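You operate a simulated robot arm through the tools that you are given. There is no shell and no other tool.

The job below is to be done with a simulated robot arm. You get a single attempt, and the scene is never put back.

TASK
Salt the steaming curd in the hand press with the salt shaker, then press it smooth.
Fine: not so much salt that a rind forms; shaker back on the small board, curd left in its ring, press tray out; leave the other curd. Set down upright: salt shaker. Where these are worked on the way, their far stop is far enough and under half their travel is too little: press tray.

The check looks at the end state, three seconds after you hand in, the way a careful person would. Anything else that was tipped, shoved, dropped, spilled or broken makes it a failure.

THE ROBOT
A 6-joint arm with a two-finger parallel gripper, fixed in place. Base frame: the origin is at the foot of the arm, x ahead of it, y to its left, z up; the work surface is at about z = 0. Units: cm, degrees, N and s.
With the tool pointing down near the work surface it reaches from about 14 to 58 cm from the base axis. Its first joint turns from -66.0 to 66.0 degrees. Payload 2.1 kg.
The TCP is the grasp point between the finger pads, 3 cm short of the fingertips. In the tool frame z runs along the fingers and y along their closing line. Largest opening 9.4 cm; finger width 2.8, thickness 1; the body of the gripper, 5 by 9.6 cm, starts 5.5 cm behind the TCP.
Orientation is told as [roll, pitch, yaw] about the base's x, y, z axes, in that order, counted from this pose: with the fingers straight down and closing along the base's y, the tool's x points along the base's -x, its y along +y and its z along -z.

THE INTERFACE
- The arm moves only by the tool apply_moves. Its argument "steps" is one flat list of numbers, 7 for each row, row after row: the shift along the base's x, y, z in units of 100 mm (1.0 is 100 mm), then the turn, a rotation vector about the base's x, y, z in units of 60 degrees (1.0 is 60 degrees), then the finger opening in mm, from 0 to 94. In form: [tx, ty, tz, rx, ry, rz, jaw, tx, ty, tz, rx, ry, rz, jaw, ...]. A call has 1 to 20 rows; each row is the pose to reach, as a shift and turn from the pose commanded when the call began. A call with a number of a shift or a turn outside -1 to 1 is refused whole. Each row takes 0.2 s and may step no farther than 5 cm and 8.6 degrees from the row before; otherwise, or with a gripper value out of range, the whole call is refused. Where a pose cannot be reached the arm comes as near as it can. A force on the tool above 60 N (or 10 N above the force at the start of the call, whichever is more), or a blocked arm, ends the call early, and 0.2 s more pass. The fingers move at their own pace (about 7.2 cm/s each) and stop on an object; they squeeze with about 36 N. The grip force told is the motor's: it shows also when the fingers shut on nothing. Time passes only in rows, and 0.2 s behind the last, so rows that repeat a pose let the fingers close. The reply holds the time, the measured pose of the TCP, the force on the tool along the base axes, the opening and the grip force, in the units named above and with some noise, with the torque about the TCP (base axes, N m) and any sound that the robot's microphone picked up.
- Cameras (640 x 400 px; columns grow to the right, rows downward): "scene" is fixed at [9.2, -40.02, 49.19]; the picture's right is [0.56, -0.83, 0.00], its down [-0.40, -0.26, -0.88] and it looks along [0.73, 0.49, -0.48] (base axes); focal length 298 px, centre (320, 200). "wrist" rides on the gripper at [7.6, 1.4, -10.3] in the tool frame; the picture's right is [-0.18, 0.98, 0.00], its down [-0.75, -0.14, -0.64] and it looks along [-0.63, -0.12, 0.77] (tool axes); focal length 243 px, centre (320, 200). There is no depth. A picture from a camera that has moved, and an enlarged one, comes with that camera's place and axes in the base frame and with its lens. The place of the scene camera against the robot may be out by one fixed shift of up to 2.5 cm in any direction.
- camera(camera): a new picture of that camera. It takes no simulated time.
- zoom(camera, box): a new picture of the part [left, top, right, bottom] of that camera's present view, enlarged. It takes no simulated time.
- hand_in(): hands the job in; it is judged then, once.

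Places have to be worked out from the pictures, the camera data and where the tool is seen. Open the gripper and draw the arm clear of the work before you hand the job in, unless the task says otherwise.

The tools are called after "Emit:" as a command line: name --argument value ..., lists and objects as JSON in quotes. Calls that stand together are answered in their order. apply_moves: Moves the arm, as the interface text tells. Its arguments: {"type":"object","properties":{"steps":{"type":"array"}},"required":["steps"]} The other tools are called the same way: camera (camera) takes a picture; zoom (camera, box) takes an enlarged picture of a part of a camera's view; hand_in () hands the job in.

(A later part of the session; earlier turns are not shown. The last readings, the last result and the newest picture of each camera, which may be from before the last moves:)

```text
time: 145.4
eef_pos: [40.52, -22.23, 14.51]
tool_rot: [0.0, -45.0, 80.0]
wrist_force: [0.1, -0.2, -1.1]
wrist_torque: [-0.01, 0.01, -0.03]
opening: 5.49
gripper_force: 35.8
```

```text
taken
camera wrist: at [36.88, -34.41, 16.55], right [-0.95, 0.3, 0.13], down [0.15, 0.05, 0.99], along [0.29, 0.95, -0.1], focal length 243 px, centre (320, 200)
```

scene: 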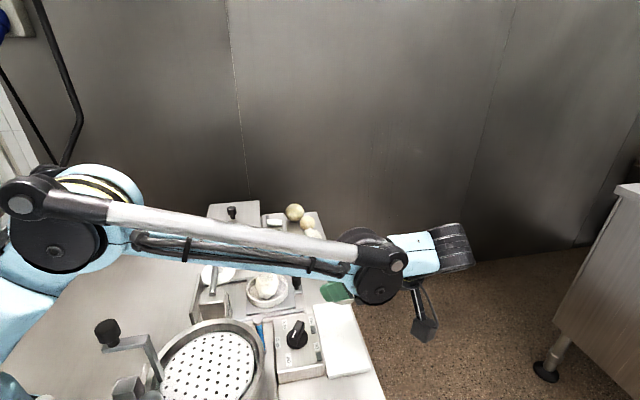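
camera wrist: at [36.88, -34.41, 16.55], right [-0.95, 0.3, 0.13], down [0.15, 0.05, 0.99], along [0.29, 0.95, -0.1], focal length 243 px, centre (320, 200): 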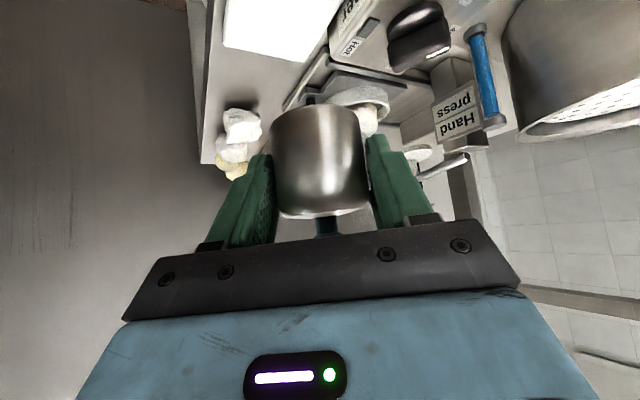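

Alignment looks right over the board, with the control box on the far side. I'll descend further and check.

Emit:
apply_moves --steps '[0, 0, -0.3, 0, 0, 0, 40, 0, 0, -0.6, 0, 0, 0, 40, 0, 0, -0.8, 0, 0, 0, 40]'

Emit:
camera --camera "wrist"

Emit:
zoom --camera "scene" --box '[220, 240, 400, 400]'

```text
time: 146.2
eef_pos: [40.6, -22.07, 6.67]
tool_rot: [0.1, -45.0, 80.0]
wrist_force: [0.3, 1.1, -1.4]
wrist_torque: [0.03, -0.01, 0.01]
opening: 5.49
gripper_force: 36.4
```

```text
taken
camera wrist: at [36.95, -34.3, 8.62], right [-0.95, 0.3, 0.13], down [0.15, 0.05, 0.99], along [0.29, 0.95, -0.1], focal length 243 px, centre (320, 200)
```

wrist: 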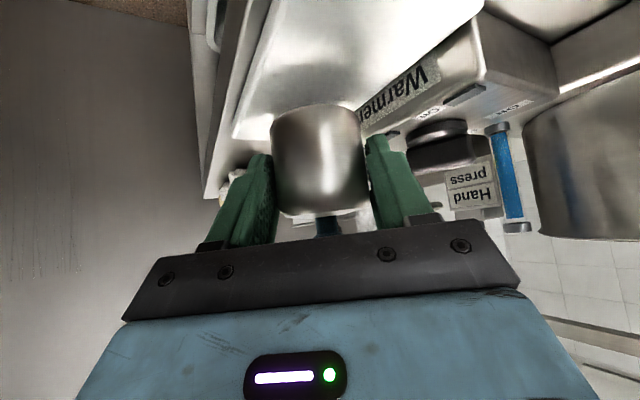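

```text
2.50 times, centred on (310, 320) of scene
camera zoom: at [9.2, -40.02, 49.19], right [0.56, -0.83, 0.0], down [-0.4, -0.26, -0.88], along [0.73, 0.49, -0.48], focal length 744 px, centre (345, -100)
```

zoom: 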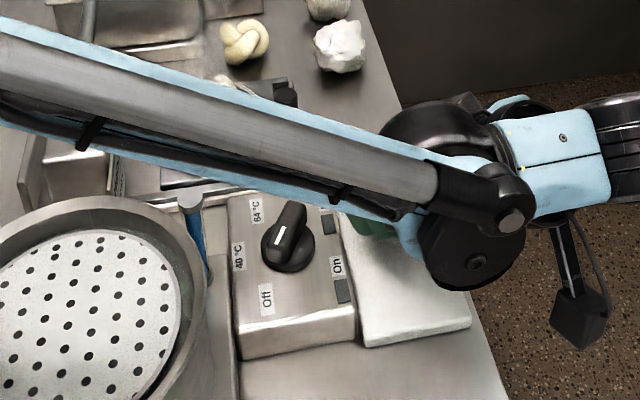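

Well positioned over the board with about 1 cm of finger clearance to the warmer box. I'll lower gently to contact.

Emit:
apply_moves --steps '[0, 0, -0.1, 0, 0, 0, 40, 0, 0, -0.17, 0, 0, 0, 40]'

Emit:
apply_moves --steps '[0, 0, -0.02, 0, 0, 0, 40, 0, 0, -0.035, 0, 0, 0, 40]'

```text
time: 146.8
eef_pos: [40.58, -22.17, 5.14]
tool_rot: [0.0, -45.0, 80.0]
wrist_force: [-0.1, 0.9, 0.0]
wrist_torque: [0.01, -0.01, 0.01]
opening: 5.47
gripper_force: 36.3
```

```text
time: 147.4
eef_pos: [40.43, -22.15, 4.8]
tool_rot: [-0.1, -45.1, 80.0]
wrist_force: [3.4, -7.1, 27.8]
wrist_torque: [0.36, -0.09, -0.04]
opening: 5.52
gripper_force: 35.7
```

It's on the board. I'll ease up slightly and open just enough to release.

Emit:
apply_moves --steps '[0, 0, 0.015, 0, 0, 0, 40, 0, 0, 0.015, 0, 0, 0, 60, 0, 0, 0.015, 0, 0, 0, 66, 0, 0, 0.015, 0, 0, 0, 66]'

Emit:
camera --camera "wrist"

```text
time: 148.4
eef_pos: [40.55, -22.22, 4.81]
tool_rot: [-0.1, -44.9, 80.0]
wrist_force: [12.5, -4.9, -1.8]
wrist_torque: [-0.13, -0.25, -0.29]
opening: 5.79
gripper_force: 0.1
```

```text
taken
camera wrist: at [36.87, -34.35, 6.79], right [-0.95, 0.3, 0.13], down [0.15, 0.05, 0.99], along [0.29, 0.95, -0.1], focal length 243 px, centre (320, 200)
```

wrist: 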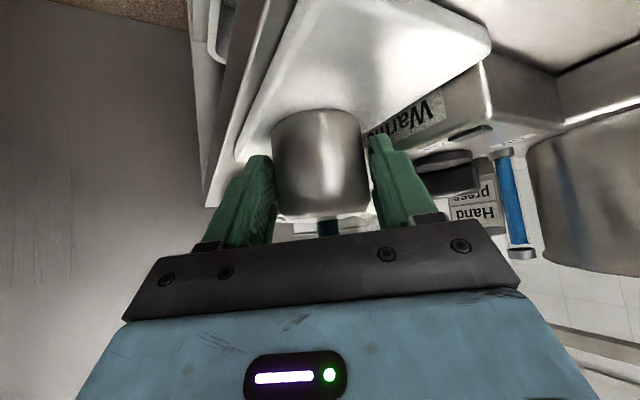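

The inland finger is touching the warmer box edge, so I'll bring the jaw back in slightly to take the pressure off. The shaker should still be free.

Emit:
apply_moves --steps '[0, 0, 0, 0, 0, 0, 57, 0, 0, 0, 0, 0, 0, 57]'

Emit:
zoom --camera "wrist" --box '[220, 90, 480, 250]'

```text
time: 149.0
eef_pos: [40.48, -22.26, 4.87]
tool_rot: [0.2, -45.0, 80.0]
wrist_force: [0.2, -1.8, -0.3]
wrist_torque: [-0.01, 0.0, 0.02]
opening: 5.66
gripper_force: 0.1
```

```text
2.46 times, centred on (350, 170) of wrist
camera zoom: at [36.81, -34.33, 6.83], right [-0.95, 0.3, 0.13], down [0.15, 0.05, 0.99], along [0.29, 0.95, -0.1], focal length 597 px, centre (246, 274)
```

zoom: 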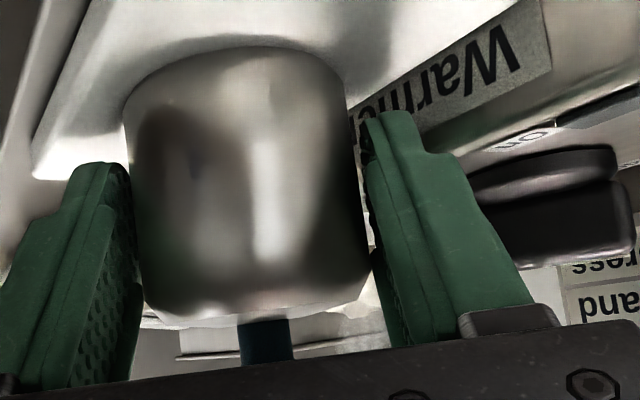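

Pressure is off and there is a small gap on both sides. I'll slide the fingers straight back along their own axis, opening only once the tips are above the box.

Emit:
apply_moves --steps '[-0.0086, -0.0487, 0.0495, 0, 0, 0, 57, -0.0172, -0.0974, 0.099, 0, 0, 0, 57, -0.0258, -0.146, 0.1485, 0, 0, 0, 58, -0.0344, -0.195, 0.198, 0, 0, 0, 62, -0.049, -0.278, 0.283, 0, 0, 0, 68]'

Emit:
camera --camera "wrist"

```text
time: 150.2
eef_pos: [39.95, -25.02, 7.62]
tool_rot: [0.0, -45.0, 80.0]
wrist_force: [-0.7, 0.8, -0.2]
wrist_torque: [-0.02, 0.02, 0.0]
opening: 6.82
gripper_force: 0.1
```

```text
taken
camera wrist: at [36.37, -37.22, 9.57], right [-0.95, 0.3, 0.13], down [0.15, 0.05, 0.99], along [0.29, 0.95, -0.1], focal length 243 px, centre (320, 200)
```

wrist: 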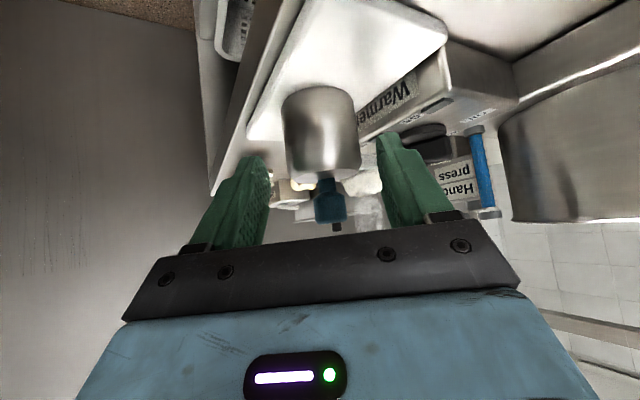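

Shaker released and standing on the board. I'll retreat, raise, and turn the tool back to pointing down for the comparison view.

Emit:
apply_moves --steps '[-0.03, -0.17, 0.2, 0, 0, 0, 76, -0.05, -0.25, 0.5, -0.05, 0.009, 0, 80, -0.03, -0.15, 0.8, -0.19, 0.0335, 0, 80, 0, 0, 1.0, -0.33, 0.058, 0, 80, 0, 0.15, 1.0, -0.47, 0.083, 0, 80, 0, 0.3, 1.0, -0.61, 0.1077, 0, 80, 0, 0.5, 1.0, -0.739, 0.1305, 0, 80]'

Emit:
apply_moves --steps '[-0.05, 0.3, 0.05, 0, 0, -0.14, 80, -0.1, 0.6, 0.1, 0, 0, -0.28, 80, -0.15, 0.8, 0.15, 0, 0, -0.42, 80, -0.2, 0.95, 0.2, 0, 0, -0.56, 80, -0.25, 1.0, 0.25, 0, 0, -0.7, 80, -0.3, 1.0, 0.3, 0, 0, -0.84, 80, -0.3, 1.0, 0.3, 0, 0, -0.98, 80]'

Emit:
apply_moves --steps '[-0.02, 0.4, 0, 0, 0, -0.12, 80, -0.05, 0.8, 0, 0, 0, -0.24, 80, -0.05, 1.0, 0, 0, 0, -0.35, 80]'

```text
time: 151.8
eef_pos: [39.98, -19.63, 17.78]
tool_rot: [0.0, 0.2, 80.1]
wrist_force: [-0.3, -0.4, 0.2]
wrist_torque: [-0.01, -0.01, 0.0]
opening: 7.98
gripper_force: 0.1
```

```text
time: 153.4
eef_pos: [36.62, -9.8, 20.72]
tool_rot: [0.1, 0.0, 21.0]
wrist_force: [-0.3, -0.5, 0.0]
wrist_torque: [-0.01, -0.02, -0.03]
opening: 8.02
gripper_force: 0.1
```

```text
time: 154.2
eef_pos: [36.48, -0.02, 20.76]
tool_rot: [0.0, -0.1, 0.1]
wrist_force: [0.0, 0.3, -0.4]
wrist_torque: [0.01, 0.0, -0.03]
opening: 7.97
gripper_force: 0.1
```

One last shift to match the t=80 viewing pose, then the identical close-ups.

Emit:
apply_moves --steps '[-0.02, 0.25, 0.01, 0, 0, 0, 80, -0.035, 0.5, 0.02, 0, 0, 0, 80]'

Emit:
zoom --camera "wrist" --box '[225, 105, 285, 165]'

Emit:
zoom --camera "wrist" --box '[205, 85, 305, 175]'

Emit:
zoom --camera "scene" --box '[240, 255, 310, 310]'

Emit:
zoom --camera "scene" --box '[220, 240, 400, 400]'

```text
time: 154.8
eef_pos: [35.97, 4.87, 21.06]
tool_rot: [0.0, -0.1, 0.3]
wrist_force: [0.4, -0.1, 0.1]
wrist_torque: [0.02, -0.06, -0.03]
opening: 8.02
gripper_force: 0.1
```

```text
6.67 times, centred on (255, 135) of wrist
camera zoom: at [28.34, 6.38, 31.48], right [0.18, 0.98, 0.0], down [0.75, -0.14, 0.64], along [0.63, -0.12, -0.77], focal length 1618 px, centre (753, 633)
```

zoom: 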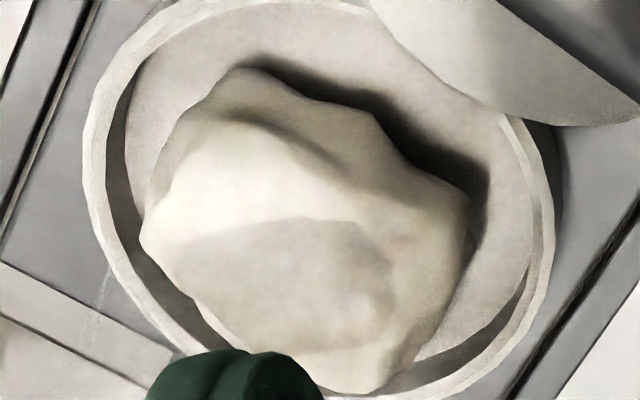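

```text
4.44 times, centred on (255, 130) of wrist
camera zoom: at [28.34, 6.38, 31.48], right [0.18, 0.98, 0.0], down [0.75, -0.14, 0.64], along [0.63, -0.12, -0.77], focal length 1078 px, centre (609, 511)
```

zoom: 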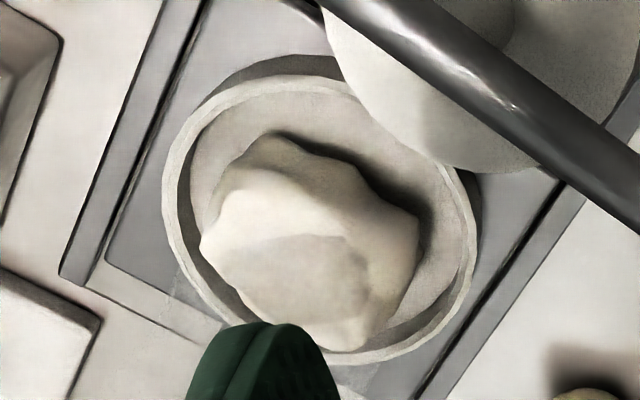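

```text
7.27 times, centred on (275, 282) of scene
camera zoom: at [9.2, -40.02, 49.19], right [0.56, -0.83, 0.0], down [-0.4, -0.26, -0.88], along [0.73, 0.49, -0.48], focal length 2165 px, centre (647, -400)
```

zoom: 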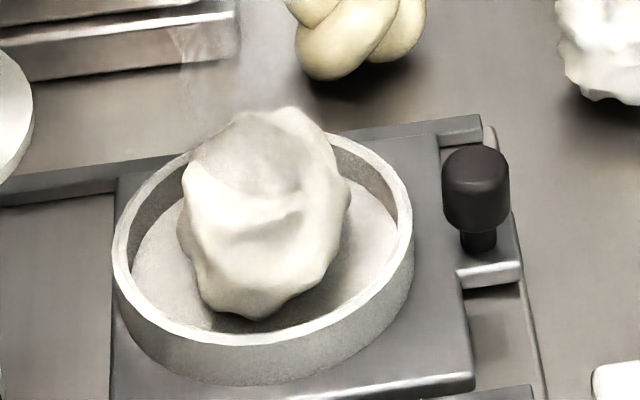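

```text
2.50 times, centred on (310, 320) of scene
camera zoom: at [9.2, -40.02, 49.19], right [0.56, -0.83, 0.0], down [-0.4, -0.26, -0.88], along [0.73, 0.49, -0.48], focal length 744 px, centre (345, -100)
```

zoom: 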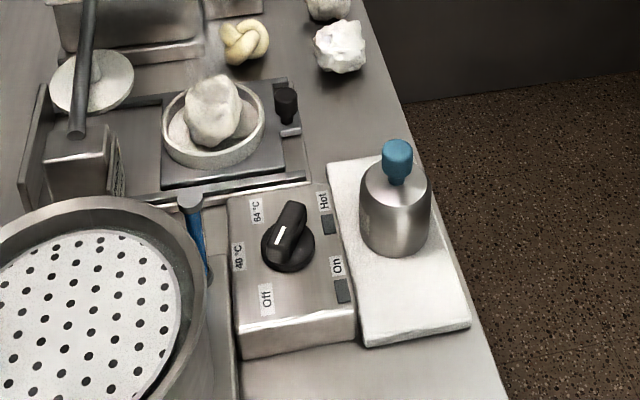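

The curd looks very slightly whiter than at t=80, but not clearly salted. I'll zoom to the maximum on its top surface to look for grains.

Emit:
zoom --camera "wrist" --box '[236, 120, 272, 150]'

Emit:
zoom --camera "scene" --box '[258, 268, 280, 284]'

Emit:
zoom --camera "scene" --box '[245, 270, 290, 310]'

```text
13.33 times, centred on (254, 135) of wrist
camera zoom: at [28.34, 6.38, 31.48], right [0.18, 0.98, 0.0], down [0.75, -0.14, 0.64], along [0.63, -0.12, -0.77], focal length 3235 px, centre (1200, 1067)
```

zoom: 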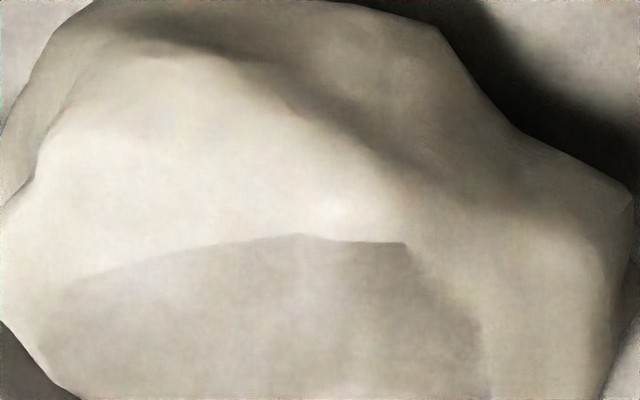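

```text
16.00 times, centred on (269, 276) of scene
camera zoom: at [9.2, -40.02, 49.19], right [0.56, -0.83, 0.0], down [-0.4, -0.26, -0.88], along [0.73, 0.49, -0.48], focal length 4762 px, centre (1136, -1016)
```

zoom: 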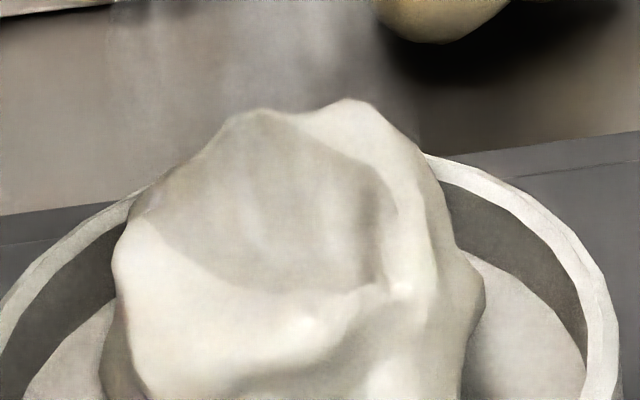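

```text
10.00 times, centred on (268, 290) of scene
camera zoom: at [9.2, -40.02, 49.19], right [0.56, -0.83, 0.0], down [-0.4, -0.26, -0.88], along [0.73, 0.49, -0.48], focal length 2976 px, centre (845, -700)
```

zoom: 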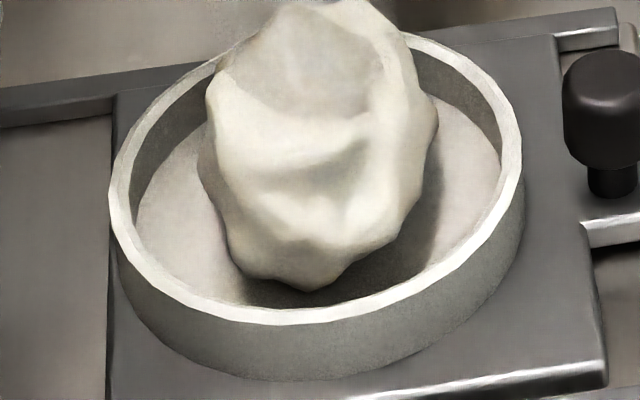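

No grains visible anywhere. Since the knob is simply a handle, I'll regrip the shaker by it from straight above, which makes tip-and-return shaking over the curd easy and well clear of everything. Moving over the shaker now.

Emit:
apply_moves --steps '[0.1, -0.45, 0, 0, 0, 0, 70, 0.2, -0.9, 0, 0, 0, 0, 60, 0.22, -1.0, 0, 0, 0, 0, 50]'

Emit:
apply_moves --steps '[0.1, -0.45, 0, 0, 0, 0, 50, 0.2, -0.9, 0, 0, 0, 0, 50, 0.22, -1.0, 0, 0, 0, 0, 50]'

Emit:
apply_moves --steps '[0.0, -0.3, 0, 0, 0, 0, 50, 0.01, -0.6, -0.1, 0, 0, 0, 50, 0.01, -0.6, -0.3, 0, 0, 0, 50]'

Emit:
camera --camera "wrist"

Emit:
camera --camera "scene"

```text
time: 155.6
eef_pos: [38.51, -5.07, 21.1]
tool_rot: [0.0, 0.1, 0.3]
wrist_force: [-0.7, 0.0, -0.2]
wrist_torque: [0.03, 0.02, 0.0]
opening: 5.02
gripper_force: 0.1
```

```text
time: 156.4
eef_pos: [40.49, -14.84, 21.01]
tool_rot: [0.0, 0.1, 0.1]
wrist_force: [-0.9, 1.5, 0.6]
wrist_torque: [0.0, 0.03, -0.04]
opening: 4.97
gripper_force: 0.0
```

```text
time: 157.2
eef_pos: [40.71, -21.23, 17.98]
tool_rot: [0.1, 0.0, 0.2]
wrist_force: [-0.4, -0.4, -0.2]
wrist_torque: [0.02, -0.01, -0.03]
opening: 5.01
gripper_force: 0.0
```

```text
taken
camera wrist: at [32.93, -19.78, 28.33], right [0.18, 0.98, 0.0], down [0.75, -0.14, 0.64], along [0.63, -0.12, -0.77], focal length 243 px, centre (320, 200)
```

wrist: 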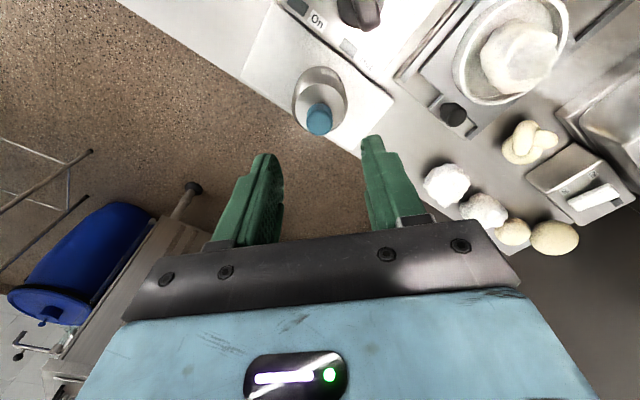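

```text
taken
```

scene: 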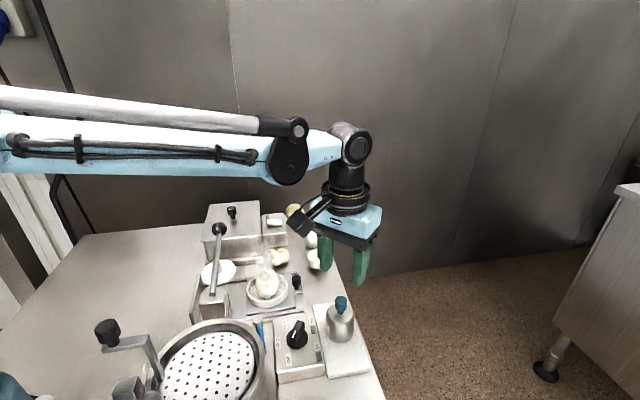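

The gripper is centred over the knob to within a millimetre. I'll descend so the fingertips flank the knob, staying just above the lid.

Emit:
apply_moves --steps '[0.0, 0.0, -0.3, 0, 0, 0, 50, 0.01, -0.005, -0.55, 0, 0, 0, 50, 0.01, -0.005, -0.72, 0, 0, 0, 50]'

Emit:
camera --camera "wrist"

Emit:
zoom --camera "scene" --box '[280, 250, 400, 390]'

```text
time: 158.0
eef_pos: [40.43, -21.11, 10.71]
tool_rot: [0.0, 0.0, 0.2]
wrist_force: [-0.2, -0.2, 0.8]
wrist_torque: [0.02, -0.01, 0.0]
opening: 4.97
gripper_force: 0.1
```

```text
taken
camera wrist: at [32.87, -19.69, 21.1], right [0.18, 0.98, 0.0], down [0.75, -0.14, 0.64], along [0.63, -0.12, -0.77], focal length 243 px, centre (320, 200)
```

wrist: 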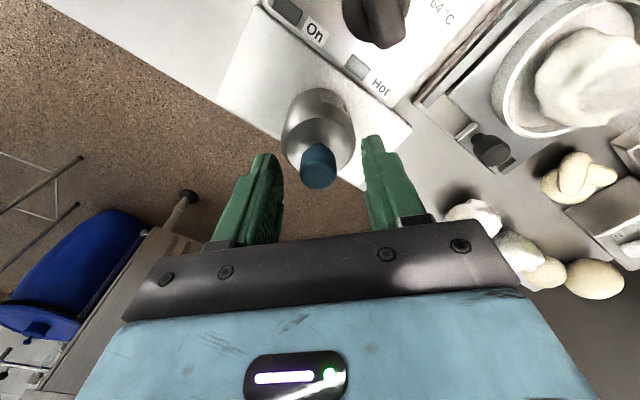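

```text
2.86 times, centred on (340, 320) of scene
camera zoom: at [9.2, -40.02, 49.19], right [0.56, -0.83, 0.0], down [-0.4, -0.26, -0.88], along [0.73, 0.49, -0.48], focal length 850 px, centre (263, -143)
```

zoom: 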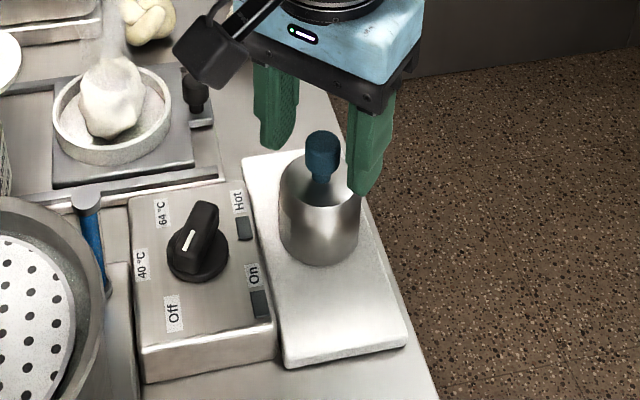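

Nearly aligned. I'll nudge 3 mm outward, lower the last centimetre, and close on the knob.

Emit:
apply_moves --steps '[0.015, -0.01, -0.05, 0, 0, 0, 50, 0.025, -0.015, -0.1, 0, 0, 0, 50, 0.025, -0.015, -0.1, 0, 0, 0, 30, 0.025, -0.015, -0.1, 0, 0, 0, 12, 0.025, -0.015, -0.1, 0, 0, 0, 12]'

Emit:
camera --camera "wrist"

Emit:
zoom --camera "scene" --box '[280, 250, 400, 390]'

```text
time: 159.2
eef_pos: [40.97, -21.17, 9.69]
tool_rot: [0.1, 0.0, 0.2]
wrist_force: [0.1, -0.3, 0.4]
wrist_torque: [-0.01, 0.01, -0.02]
opening: 2.08
gripper_force: 36.4
```

```text
taken
camera wrist: at [33.16, -19.75, 20.01], right [0.18, 0.98, 0.0], down [0.75, -0.14, 0.64], along [0.63, -0.12, -0.77], focal length 243 px, centre (320, 200)
```

wrist: 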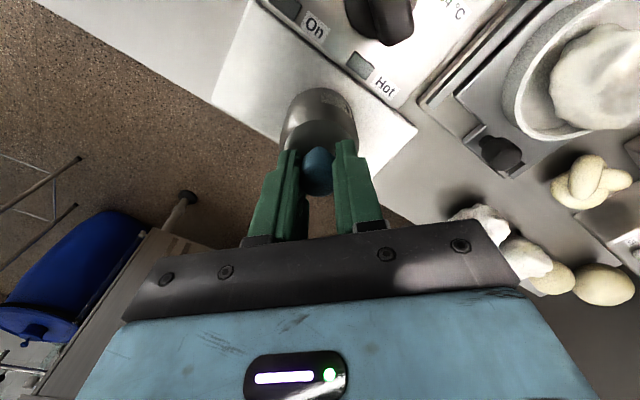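

```text
2.86 times, centred on (340, 320) of scene
camera zoom: at [9.2, -40.02, 49.19], right [0.56, -0.83, 0.0], down [-0.4, -0.26, -0.88], along [0.73, 0.49, -0.48], focal length 850 px, centre (263, -143)
```

zoom: 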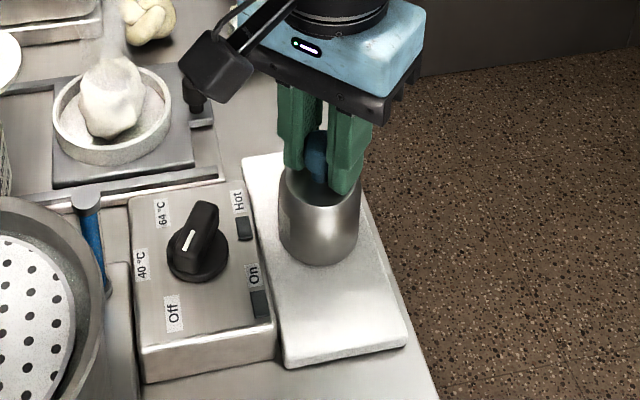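

A firm grip on the knob at 2.1 cm. I'll lift and check that the whole shaker follows.

Emit:
apply_moves --steps '[0, 0, 0.1, 0, 0, 0, 12, 0, 0, 0.3, 0, 0, 0, 12, 0, 0, 0.6, 0, 0, 0, 12, 0, 0, 0.95, 0, 0, 0, 12]'

Emit:
camera --camera "wrist"

Emit:
zoom --camera "scene" --box '[240, 210, 400, 370]'

```text
time: 160.2
eef_pos: [40.78, -20.94, 18.96]
tool_rot: [0.1, 0.0, 0.2]
wrist_force: [-0.5, 0.0, -1.2]
wrist_torque: [-0.03, 0.01, -0.02]
opening: 2.04
gripper_force: 35.9
```

```text
taken
camera wrist: at [33.06, -19.47, 29.25], right [0.18, 0.98, 0.0], down [0.75, -0.14, 0.64], along [0.63, -0.12, -0.77], focal length 243 px, centre (320, 200)
```

wrist: 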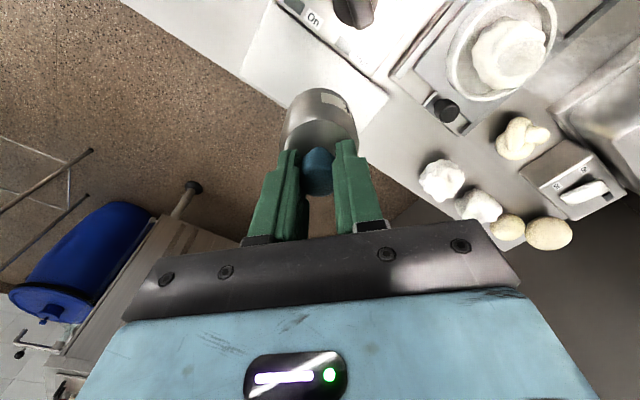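

```text
2.50 times, centred on (320, 290) of scene
camera zoom: at [9.2, -40.02, 49.19], right [0.56, -0.83, 0.0], down [-0.4, -0.26, -0.88], along [0.73, 0.49, -0.48], focal length 744 px, centre (320, -25)
```

zoom: 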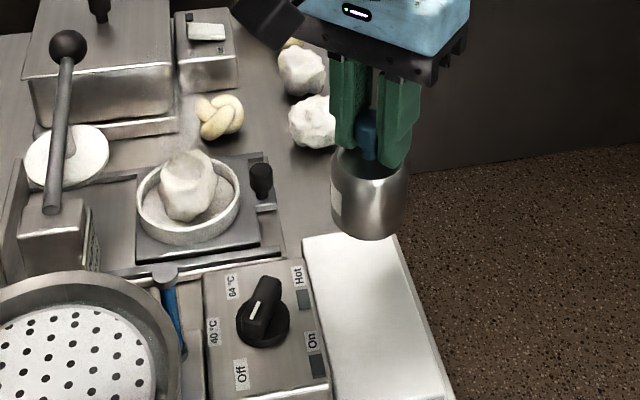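

The whole shaker follows, so the knob is indeed its handle, and the board under it is clean. I'll carry it over the curd.

Emit:
apply_moves --steps '[0, 0.1, 0.3, 0, 0, 0, 12, -0.03, 0.4, 0.4, 0, 0, 0, 12, -0.06, 0.75, 0.4, 0, 0, 0, 12, -0.08, 1.0, 0.4, 0, 0, 0, 12]'

Emit:
apply_moves --steps '[-0.03, 0.35, 0, 0, 0, 0, 12, -0.06, 0.6, 0, 0, 0, 0, 12, -0.07, 0.74, -0.05, 0, 0, 0, 12, -0.07, 0.74, -0.2, 0, 0, 0, 12]'

Emit:
camera --camera "wrist"

Emit:
zoom --camera "scene" --box '[200, 190, 330, 310]'

```text
time: 161.2
eef_pos: [40.11, -10.68, 23.14]
tool_rot: [0.1, 0.0, 0.2]
wrist_force: [0.4, -0.3, -1.9]
wrist_torque: [0.02, 0.01, 0.02]
opening: 2.06
gripper_force: 36.0
```

```text
time: 162.2
eef_pos: [39.33, -3.53, 21.35]
tool_rot: [0.1, 0.0, 0.1]
wrist_force: [0.4, 0.2, -1.0]
wrist_torque: [0.02, -0.01, 0.03]
opening: 2.06
gripper_force: 35.8
```

```text
taken
camera wrist: at [31.81, -2.04, 31.64], right [0.18, 0.98, 0.0], down [0.75, -0.14, 0.64], along [0.63, -0.12, -0.77], focal length 243 px, centre (320, 200)
```

wrist: 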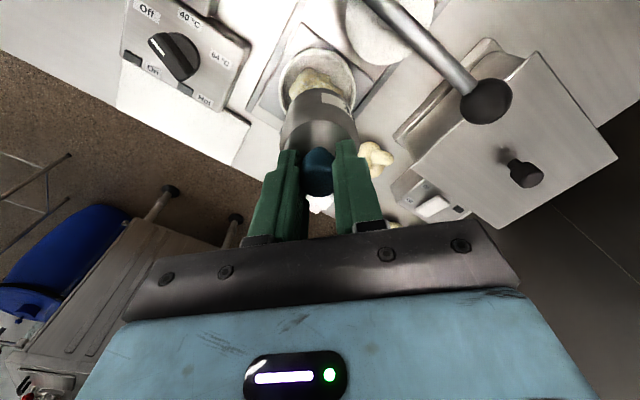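

```text
3.33 times, centred on (265, 250) of scene
camera zoom: at [9.2, -40.02, 49.19], right [0.56, -0.83, 0.0], down [-0.4, -0.26, -0.88], along [0.73, 0.49, -0.48], focal length 992 px, centre (503, 33)
```

zoom: 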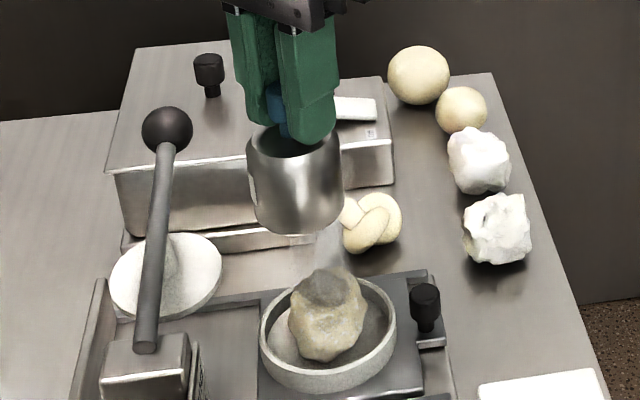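

The curd suddenly looks more yellow in this frame. I'll zoom in to check whether that's a real change.

Emit:
zoom --camera "scene" --box '[240, 255, 310, 310]'

Emit:
zoom --camera "scene" --box '[252, 265, 288, 295]'

Emit:
zoom --camera "wrist" --box '[265, 40, 375, 130]'

```text
7.27 times, centred on (275, 282) of scene
camera zoom: at [9.2, -40.02, 49.19], right [0.56, -0.83, 0.0], down [-0.4, -0.26, -0.88], along [0.73, 0.49, -0.48], focal length 2165 px, centre (647, -400)
```

zoom: 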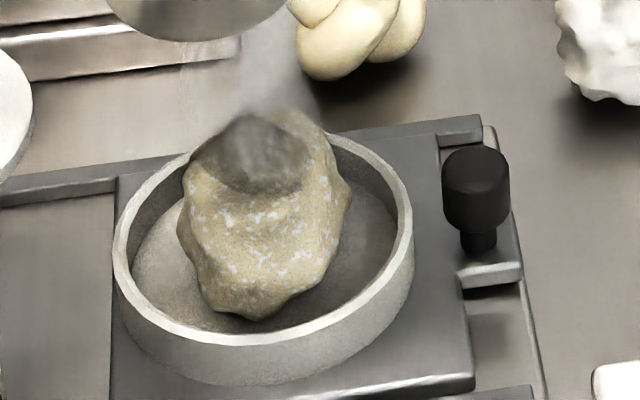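

```text
13.33 times, centred on (270, 280) of scene
camera zoom: at [9.2, -40.02, 49.19], right [0.56, -0.83, 0.0], down [-0.4, -0.26, -0.88], along [0.73, 0.49, -0.48], focal length 3968 px, centre (987, -867)
```

zoom: 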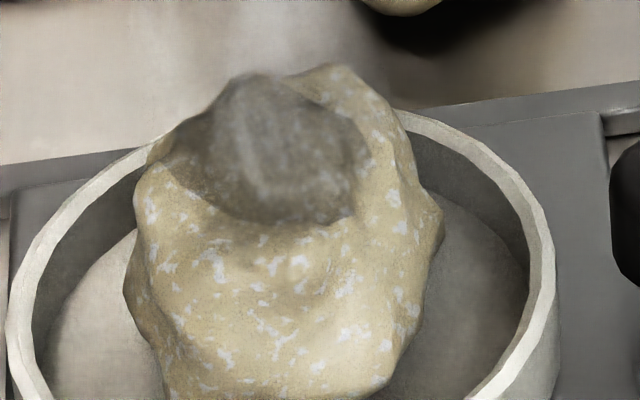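

```text
4.44 times, centred on (320, 85) of wrist
camera zoom: at [31.81, -2.04, 31.64], right [0.18, 0.98, 0.0], down [0.75, -0.14, 0.64], along [0.63, -0.12, -0.77], focal length 1078 px, centre (320, 711)
```

zoom: 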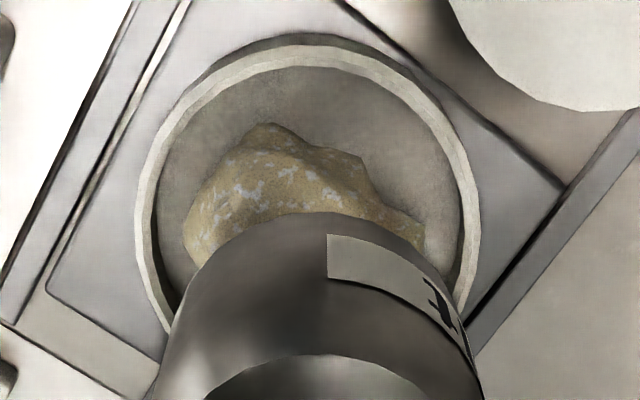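

The curd now clearly shows white salt flecks, so it has been salted. I must not add any more. I'll raise the shaker smoothly straight up and away, then look again.

Emit:
apply_moves --steps '[0, 0, 0.05, 0, 0, 0, 12, 0, 0, 0.15, 0, 0, 0, 12, 0, 0, 0.3, 0, 0, 0, 12, 0, 0, 0.5, 0, 0, 0, 12, 0, 0, 0.7, 0, 0, 0, 12]'

Emit:
zoom --camera "scene" --box '[240, 255, 310, 310]'

Emit:
zoom --camera "scene" --box '[252, 265, 288, 295]'

```text
time: 163.4
eef_pos: [39.21, -3.72, 28.22]
tool_rot: [-0.1, 0.0, 0.2]
wrist_force: [-0.2, 0.1, -2.3]
wrist_torque: [-0.03, 0.0, -0.04]
opening: 2.08
gripper_force: 35.2
```

```text
7.27 times, centred on (275, 282) of scene
camera zoom: at [9.2, -40.02, 49.19], right [0.56, -0.83, 0.0], down [-0.4, -0.26, -0.88], along [0.73, 0.49, -0.48], focal length 2165 px, centre (647, -400)
```

zoom: 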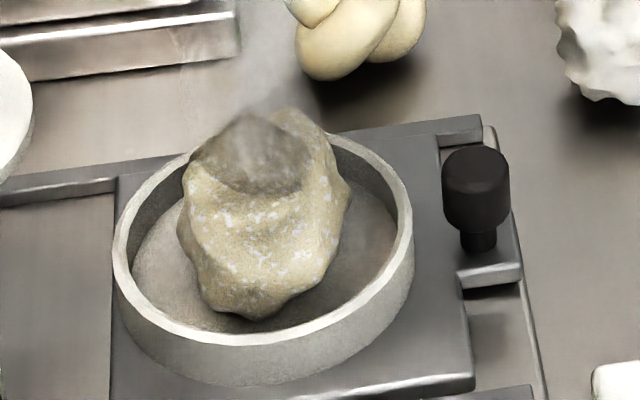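

```text
13.33 times, centred on (270, 280) of scene
camera zoom: at [9.2, -40.02, 49.19], right [0.56, -0.83, 0.0], down [-0.4, -0.26, -0.88], along [0.73, 0.49, -0.48], focal length 3968 px, centre (987, -867)
```

zoom: 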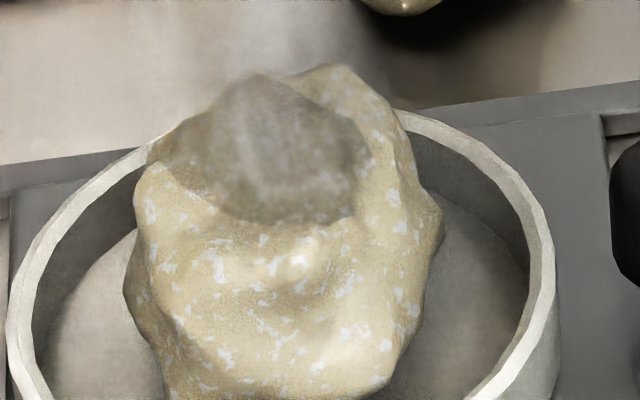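

The flecked surface is stable. I'll take the shaker back to its board, moving smoothly and keeping it high and upright.

Emit:
apply_moves --steps '[0.01, -0.1, 0, 0, 0, 0, 12, 0.03, -0.3, 0, 0, 0, 0, 12, 0.05, -0.55, 0, 0, 0, 0, 12, 0.07, -0.8, 0, 0, 0, 0, 12, 0.08, -1.0, 0, 0, 0, 0, 12]'

Emit:
zoom --camera "scene" --box '[240, 255, 310, 310]'

Emit:
camera --camera "scene"

```text
time: 164.6
eef_pos: [40.25, -13.86, 28.34]
tool_rot: [0.0, 0.0, 0.3]
wrist_force: [0.4, 0.0, -1.1]
wrist_torque: [-0.03, 0.01, 0.01]
opening: 2.07
gripper_force: 36.0
```

```text
7.27 times, centred on (275, 282) of scene
camera zoom: at [9.2, -40.02, 49.19], right [0.56, -0.83, 0.0], down [-0.4, -0.26, -0.88], along [0.73, 0.49, -0.48], focal length 2165 px, centre (647, -400)
```

zoom: 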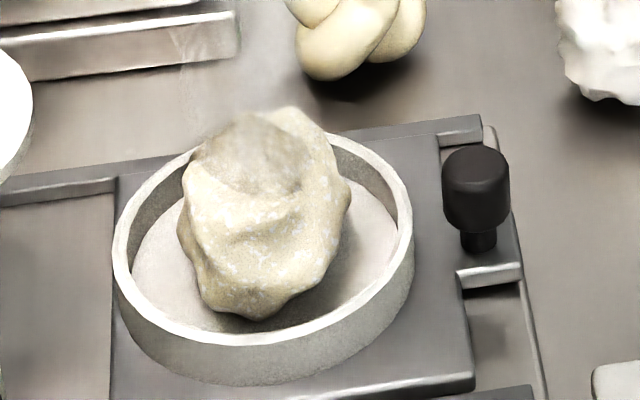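

```text
taken
```

scene: 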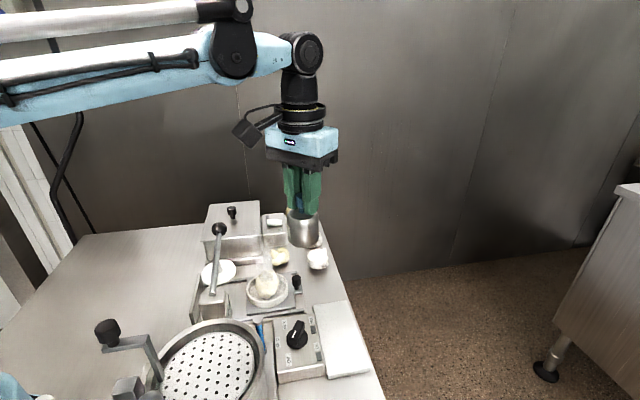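

In normal light it's pale ivory with fine white flecks: salted, not crusted. Now I'll set the shaker down in the middle of the board.

Emit:
apply_moves --steps '[0.005, -0.15, 0, 0, 0, 0, 12, 0.01, -0.4, -0.1, 0, 0, 0, 12, 0.015, -0.65, -0.3, 0, 0, 0, 12, 0.02, -0.72, -0.6, 0, 0, 0, 12, 0.02, -0.72, -0.9, 0, 0, 0, 12]'

Emit:
apply_moves --steps '[0, 0, -0.25, 0, 0, 0, 12, 0, 0, -0.5, 0, 0, 0, 12, 0, 0, -0.75, 0, 0, 0, 12, 0, 0, -0.88, 0, 0, 0, 12]'

Emit:
zoom --camera "scene" --box '[280, 250, 400, 390]'

Emit:
camera --camera "wrist"

```text
time: 165.8
eef_pos: [40.35, -20.75, 19.15]
tool_rot: [-0.1, 0.0, 0.2]
wrist_force: [0.3, -0.6, -2.2]
wrist_torque: [0.0, 0.01, 0.0]
opening: 2.07
gripper_force: 36.0
```

```text
time: 166.8
eef_pos: [40.45, -20.73, 10.33]
tool_rot: [0.0, 0.0, 0.2]
wrist_force: [-0.1, -0.3, -1.8]
wrist_torque: [-0.01, 0.02, 0.02]
opening: 2.07
gripper_force: 36.1
```

```text
2.86 times, centred on (340, 320) of scene
camera zoom: at [9.2, -40.02, 49.19], right [0.56, -0.83, 0.0], down [-0.4, -0.26, -0.88], along [0.73, 0.49, -0.48], focal length 850 px, centre (263, -143)
```

zoom: 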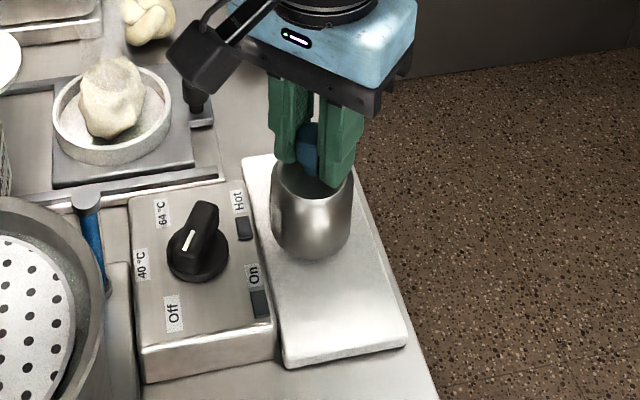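

```text
taken
camera wrist: at [32.78, -19.34, 20.71], right [0.18, 0.98, 0.0], down [0.75, -0.14, 0.64], along [0.63, -0.12, -0.77], focal length 243 px, centre (320, 200)
```

wrist: 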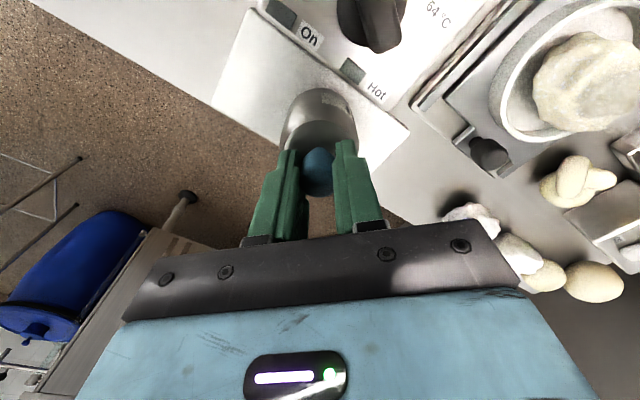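

About 6 mm above the board and centred. I'll lower gently to contact and release.

Emit:
apply_moves --steps '[0, 0, -0.03, 0, 0, 0, 12, 0, 0, -0.05, 0, 0, 0, 12]'

Emit:
apply_moves --steps '[0, 0, -0.012, 0, 0, 0, 12, 0, 0, -0.02, 0, 0, 0, 12]'

```text
time: 167.4
eef_pos: [40.46, -20.79, 9.91]
tool_rot: [-0.1, 0.1, 0.3]
wrist_force: [-0.2, -0.7, -1.4]
wrist_torque: [0.05, 0.01, 0.05]
opening: 2.07
gripper_force: 35.4
```

```text
time: 168.0
eef_pos: [40.28, -20.96, 9.79]
tool_rot: [-0.1, 0.1, 0.2]
wrist_force: [0.0, 0.4, -1.9]
wrist_torque: [0.02, -0.05, 0.03]
opening: 2.06
gripper_force: 36.2
```

Emit:
apply_moves --steps '[0, 0, -0.012, 0, 0, 0, 12, 0, 0, -0.022, 0, 0, 0, 12]'

```text
time: 168.6
eef_pos: [40.46, -21.0, 9.65]
tool_rot: [0.1, 0.1, 0.3]
wrist_force: [-3.4, 0.9, 28.8]
wrist_torque: [0.03, 0.3, 0.02]
opening: 2.07
gripper_force: 36.0
```

That 28.8 N shows it resting on the board (I sent that last lowering step without a note; it was just the final 2 mm down). I'll ease up slightly, open, and rise clear.

Emit:
apply_moves --steps '[0, 0, 0.012, 0, 0, 0, 12, 0, 0, 0.015, 0, 0, 0, 30, 0, 0, 0.015, 0, 0, 0, 46, 0, 0, 0.015, 0, 0, 0, 46]'

Emit:
apply_moves --steps '[0, 0, 0.15, 0, 0, 0, 50, 0, 0, 0.5, 0, 0, 0, 50, 0, 0, 0.95, 0, 0, 0, 50]'

Emit:
camera --camera "wrist"

Emit:
zoom --camera "scene" --box '[220, 240, 400, 400]'

Emit:
zoom --camera "scene" --box '[240, 255, 310, 310]'

```text
time: 169.6
eef_pos: [40.37, -20.84, 9.67]
tool_rot: [0.0, 0.0, 0.2]
wrist_force: [0.0, -0.5, 0.0]
wrist_torque: [0.01, -0.02, -0.01]
opening: 4.59
gripper_force: 0.0
```

```text
time: 170.4
eef_pos: [40.29, -20.92, 19.07]
tool_rot: [0.0, 0.0, 0.1]
wrist_force: [-0.5, 0.3, -0.8]
wrist_torque: [0.04, -0.03, -0.01]
opening: 5.02
gripper_force: 0.0
```

```text
taken
camera wrist: at [32.62, -19.56, 29.44], right [0.18, 0.98, 0.0], down [0.75, -0.14, 0.64], along [0.63, -0.12, -0.77], focal length 243 px, centre (320, 200)
```

wrist: 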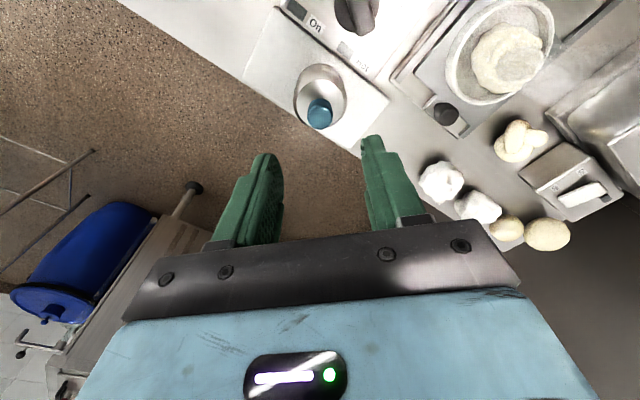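

```text
2.50 times, centred on (310, 320) of scene
camera zoom: at [9.2, -40.02, 49.19], right [0.56, -0.83, 0.0], down [-0.4, -0.26, -0.88], along [0.73, 0.49, -0.48], focal length 744 px, centre (345, -100)
```

zoom: 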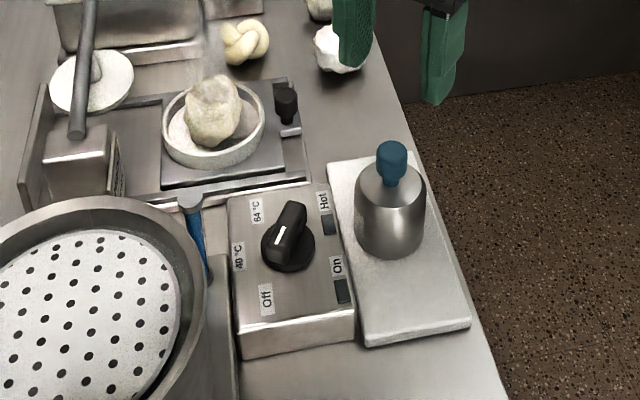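

```text
7.27 times, centred on (275, 282) of scene
camera zoom: at [9.2, -40.02, 49.19], right [0.56, -0.83, 0.0], down [-0.4, -0.26, -0.88], along [0.73, 0.49, -0.48], focal length 2165 px, centre (647, -400)
```

zoom: 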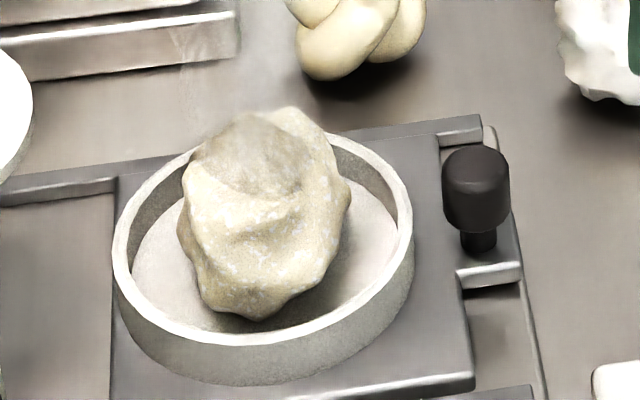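

The shaker stands upright, centred on its board, and the curd is flecked with salt. Next is the press: the tray knob is at about (44.1, -8.2, 4.2) and slides toward (-0.7, +0.7). I'll move over it and yaw -45° so the fingers straddle it sideways.

Emit:
apply_moves --steps '[0.05, 0.15, 0.1, 0, 0, -0.1, 46, 0.1, 0.3, 0.1, 0, 0, -0.22, 46, 0.15, 0.5, 0.1, 0, 0, -0.35, 46, 0.2, 0.7, 0.1, 0, 0, -0.48, 46, 0.25, 0.85, 0.1, 0, 0, -0.61, 46, 0.3, 1.0, 0.1, 0, 0, -0.75, 46]'

Emit:
apply_moves --steps '[0.04, 0.13, -0.2, 0, 0, 0, 46, 0.08, 0.27, -0.5, 0, 0, 0, 46]'

Emit:
camera --camera "wrist"

Emit:
camera --camera "scene"

```text
time: 171.8
eef_pos: [43.39, -10.95, 20.26]
tool_rot: [0.0, 0.0, -44.9]
wrist_force: [-0.1, -0.1, 0.3]
wrist_torque: [-0.02, -0.01, 0.01]
opening: 4.61
gripper_force: 0.0
```

```text
time: 172.4
eef_pos: [44.19, -8.07, 15.01]
tool_rot: [0.1, 0.0, -45.0]
wrist_force: [-0.5, -0.4, 0.1]
wrist_torque: [-0.01, 0.0, 0.0]
opening: 4.6
gripper_force: 0.0
```

```text
taken
camera wrist: at [39.85, -1.78, 25.42], right [0.82, 0.57, 0.0], down [0.43, -0.63, 0.64], along [0.36, -0.53, -0.77], focal length 243 px, centre (320, 200)
```

wrist: 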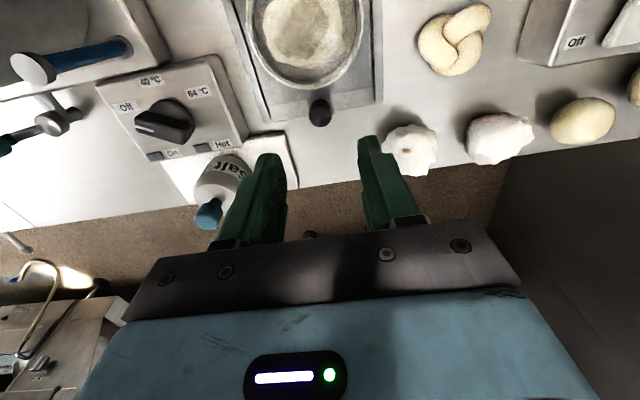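

```text
taken
```

scene: 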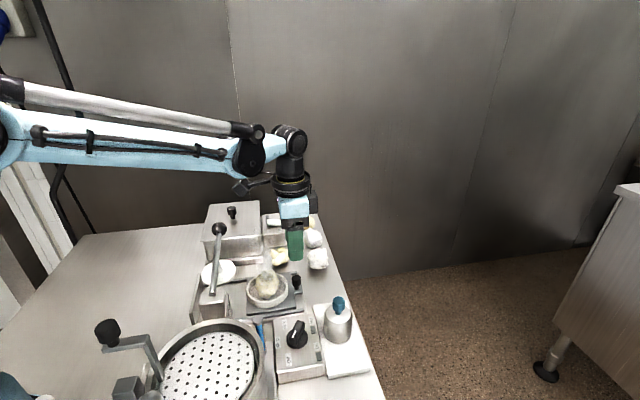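

The view is square to the press and the tray knob is dead ahead. I'll shift 3 mm and lower until the fingertips flank the knob.

Emit:
apply_moves --steps '[0.01, -0.015, -0.4, 0, 0, 0, 46, 0.015, -0.03, -0.7, 0, 0, 0, 46, 0.015, -0.03, -0.88, 0, 0, 0, 46]'

Emit:
camera --camera "wrist"

Emit:
zoom --camera "scene" --box '[220, 220, 340, 330]'

```text
time: 173.2
eef_pos: [44.39, -8.63, 6.5]
tool_rot: [-0.1, 0.0, -44.8]
wrist_force: [-0.2, 0.5, -0.2]
wrist_torque: [0.01, 0.0, -0.01]
opening: 4.57
gripper_force: 0.0
```

```text
taken
camera wrist: at [39.92, -2.14, 16.86], right [0.82, 0.57, 0.0], down [0.44, -0.63, 0.64], along [0.36, -0.53, -0.77], focal length 243 px, centre (320, 200)
```

wrist: 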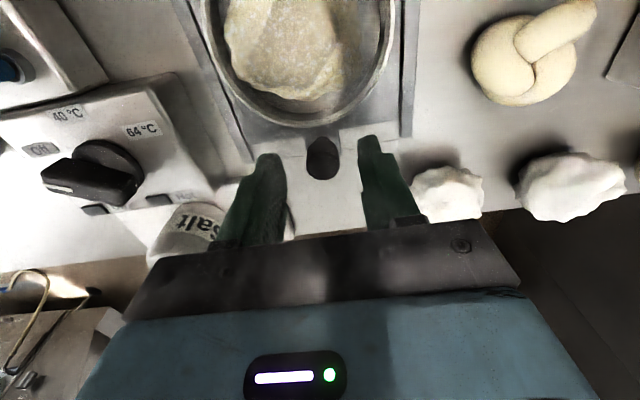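

```text
3.64 times, centred on (280, 275) of scene
camera zoom: at [9.2, -40.02, 49.19], right [0.56, -0.83, 0.0], down [-0.4, -0.26, -0.88], along [0.73, 0.49, -0.48], focal length 1082 px, centre (466, -73)
```

zoom: 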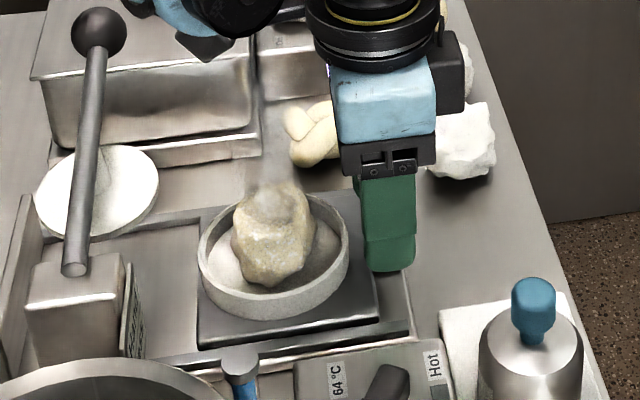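

The knob sits between the fingertips. I'll lower another 6 mm and close on it.

Emit:
apply_moves --steps '[0, 0, -0.03, 0, 0, 0, 46, 0, 0, -0.06, 0, 0, 0, 46, 0, 0, -0.06, 0, 0, 0, 25, 0, 0, -0.06, 0, 0, 0, 12, 0, 0, -0.06, 0, 0, 0, 12]'

Emit:
camera --camera "wrist"

```text
time: 174.4
eef_pos: [44.46, -8.43, 5.75]
tool_rot: [0.3, 0.2, -44.7]
wrist_force: [19.2, 19.5, -7.1]
wrist_torque: [0.23, -0.48, -0.05]
opening: 1.92
gripper_force: 44.9
```

```text
taken
camera wrist: at [39.96, -2.03, 16.14], right [0.82, 0.57, 0.01], down [0.43, -0.63, 0.64], along [0.37, -0.52, -0.77], focal length 243 px, centre (320, 200)
```

wrist: 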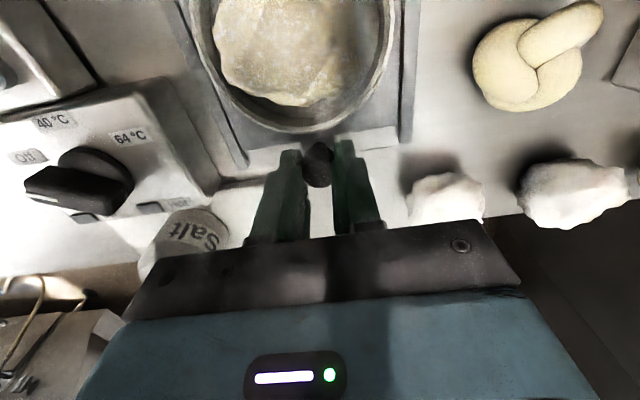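

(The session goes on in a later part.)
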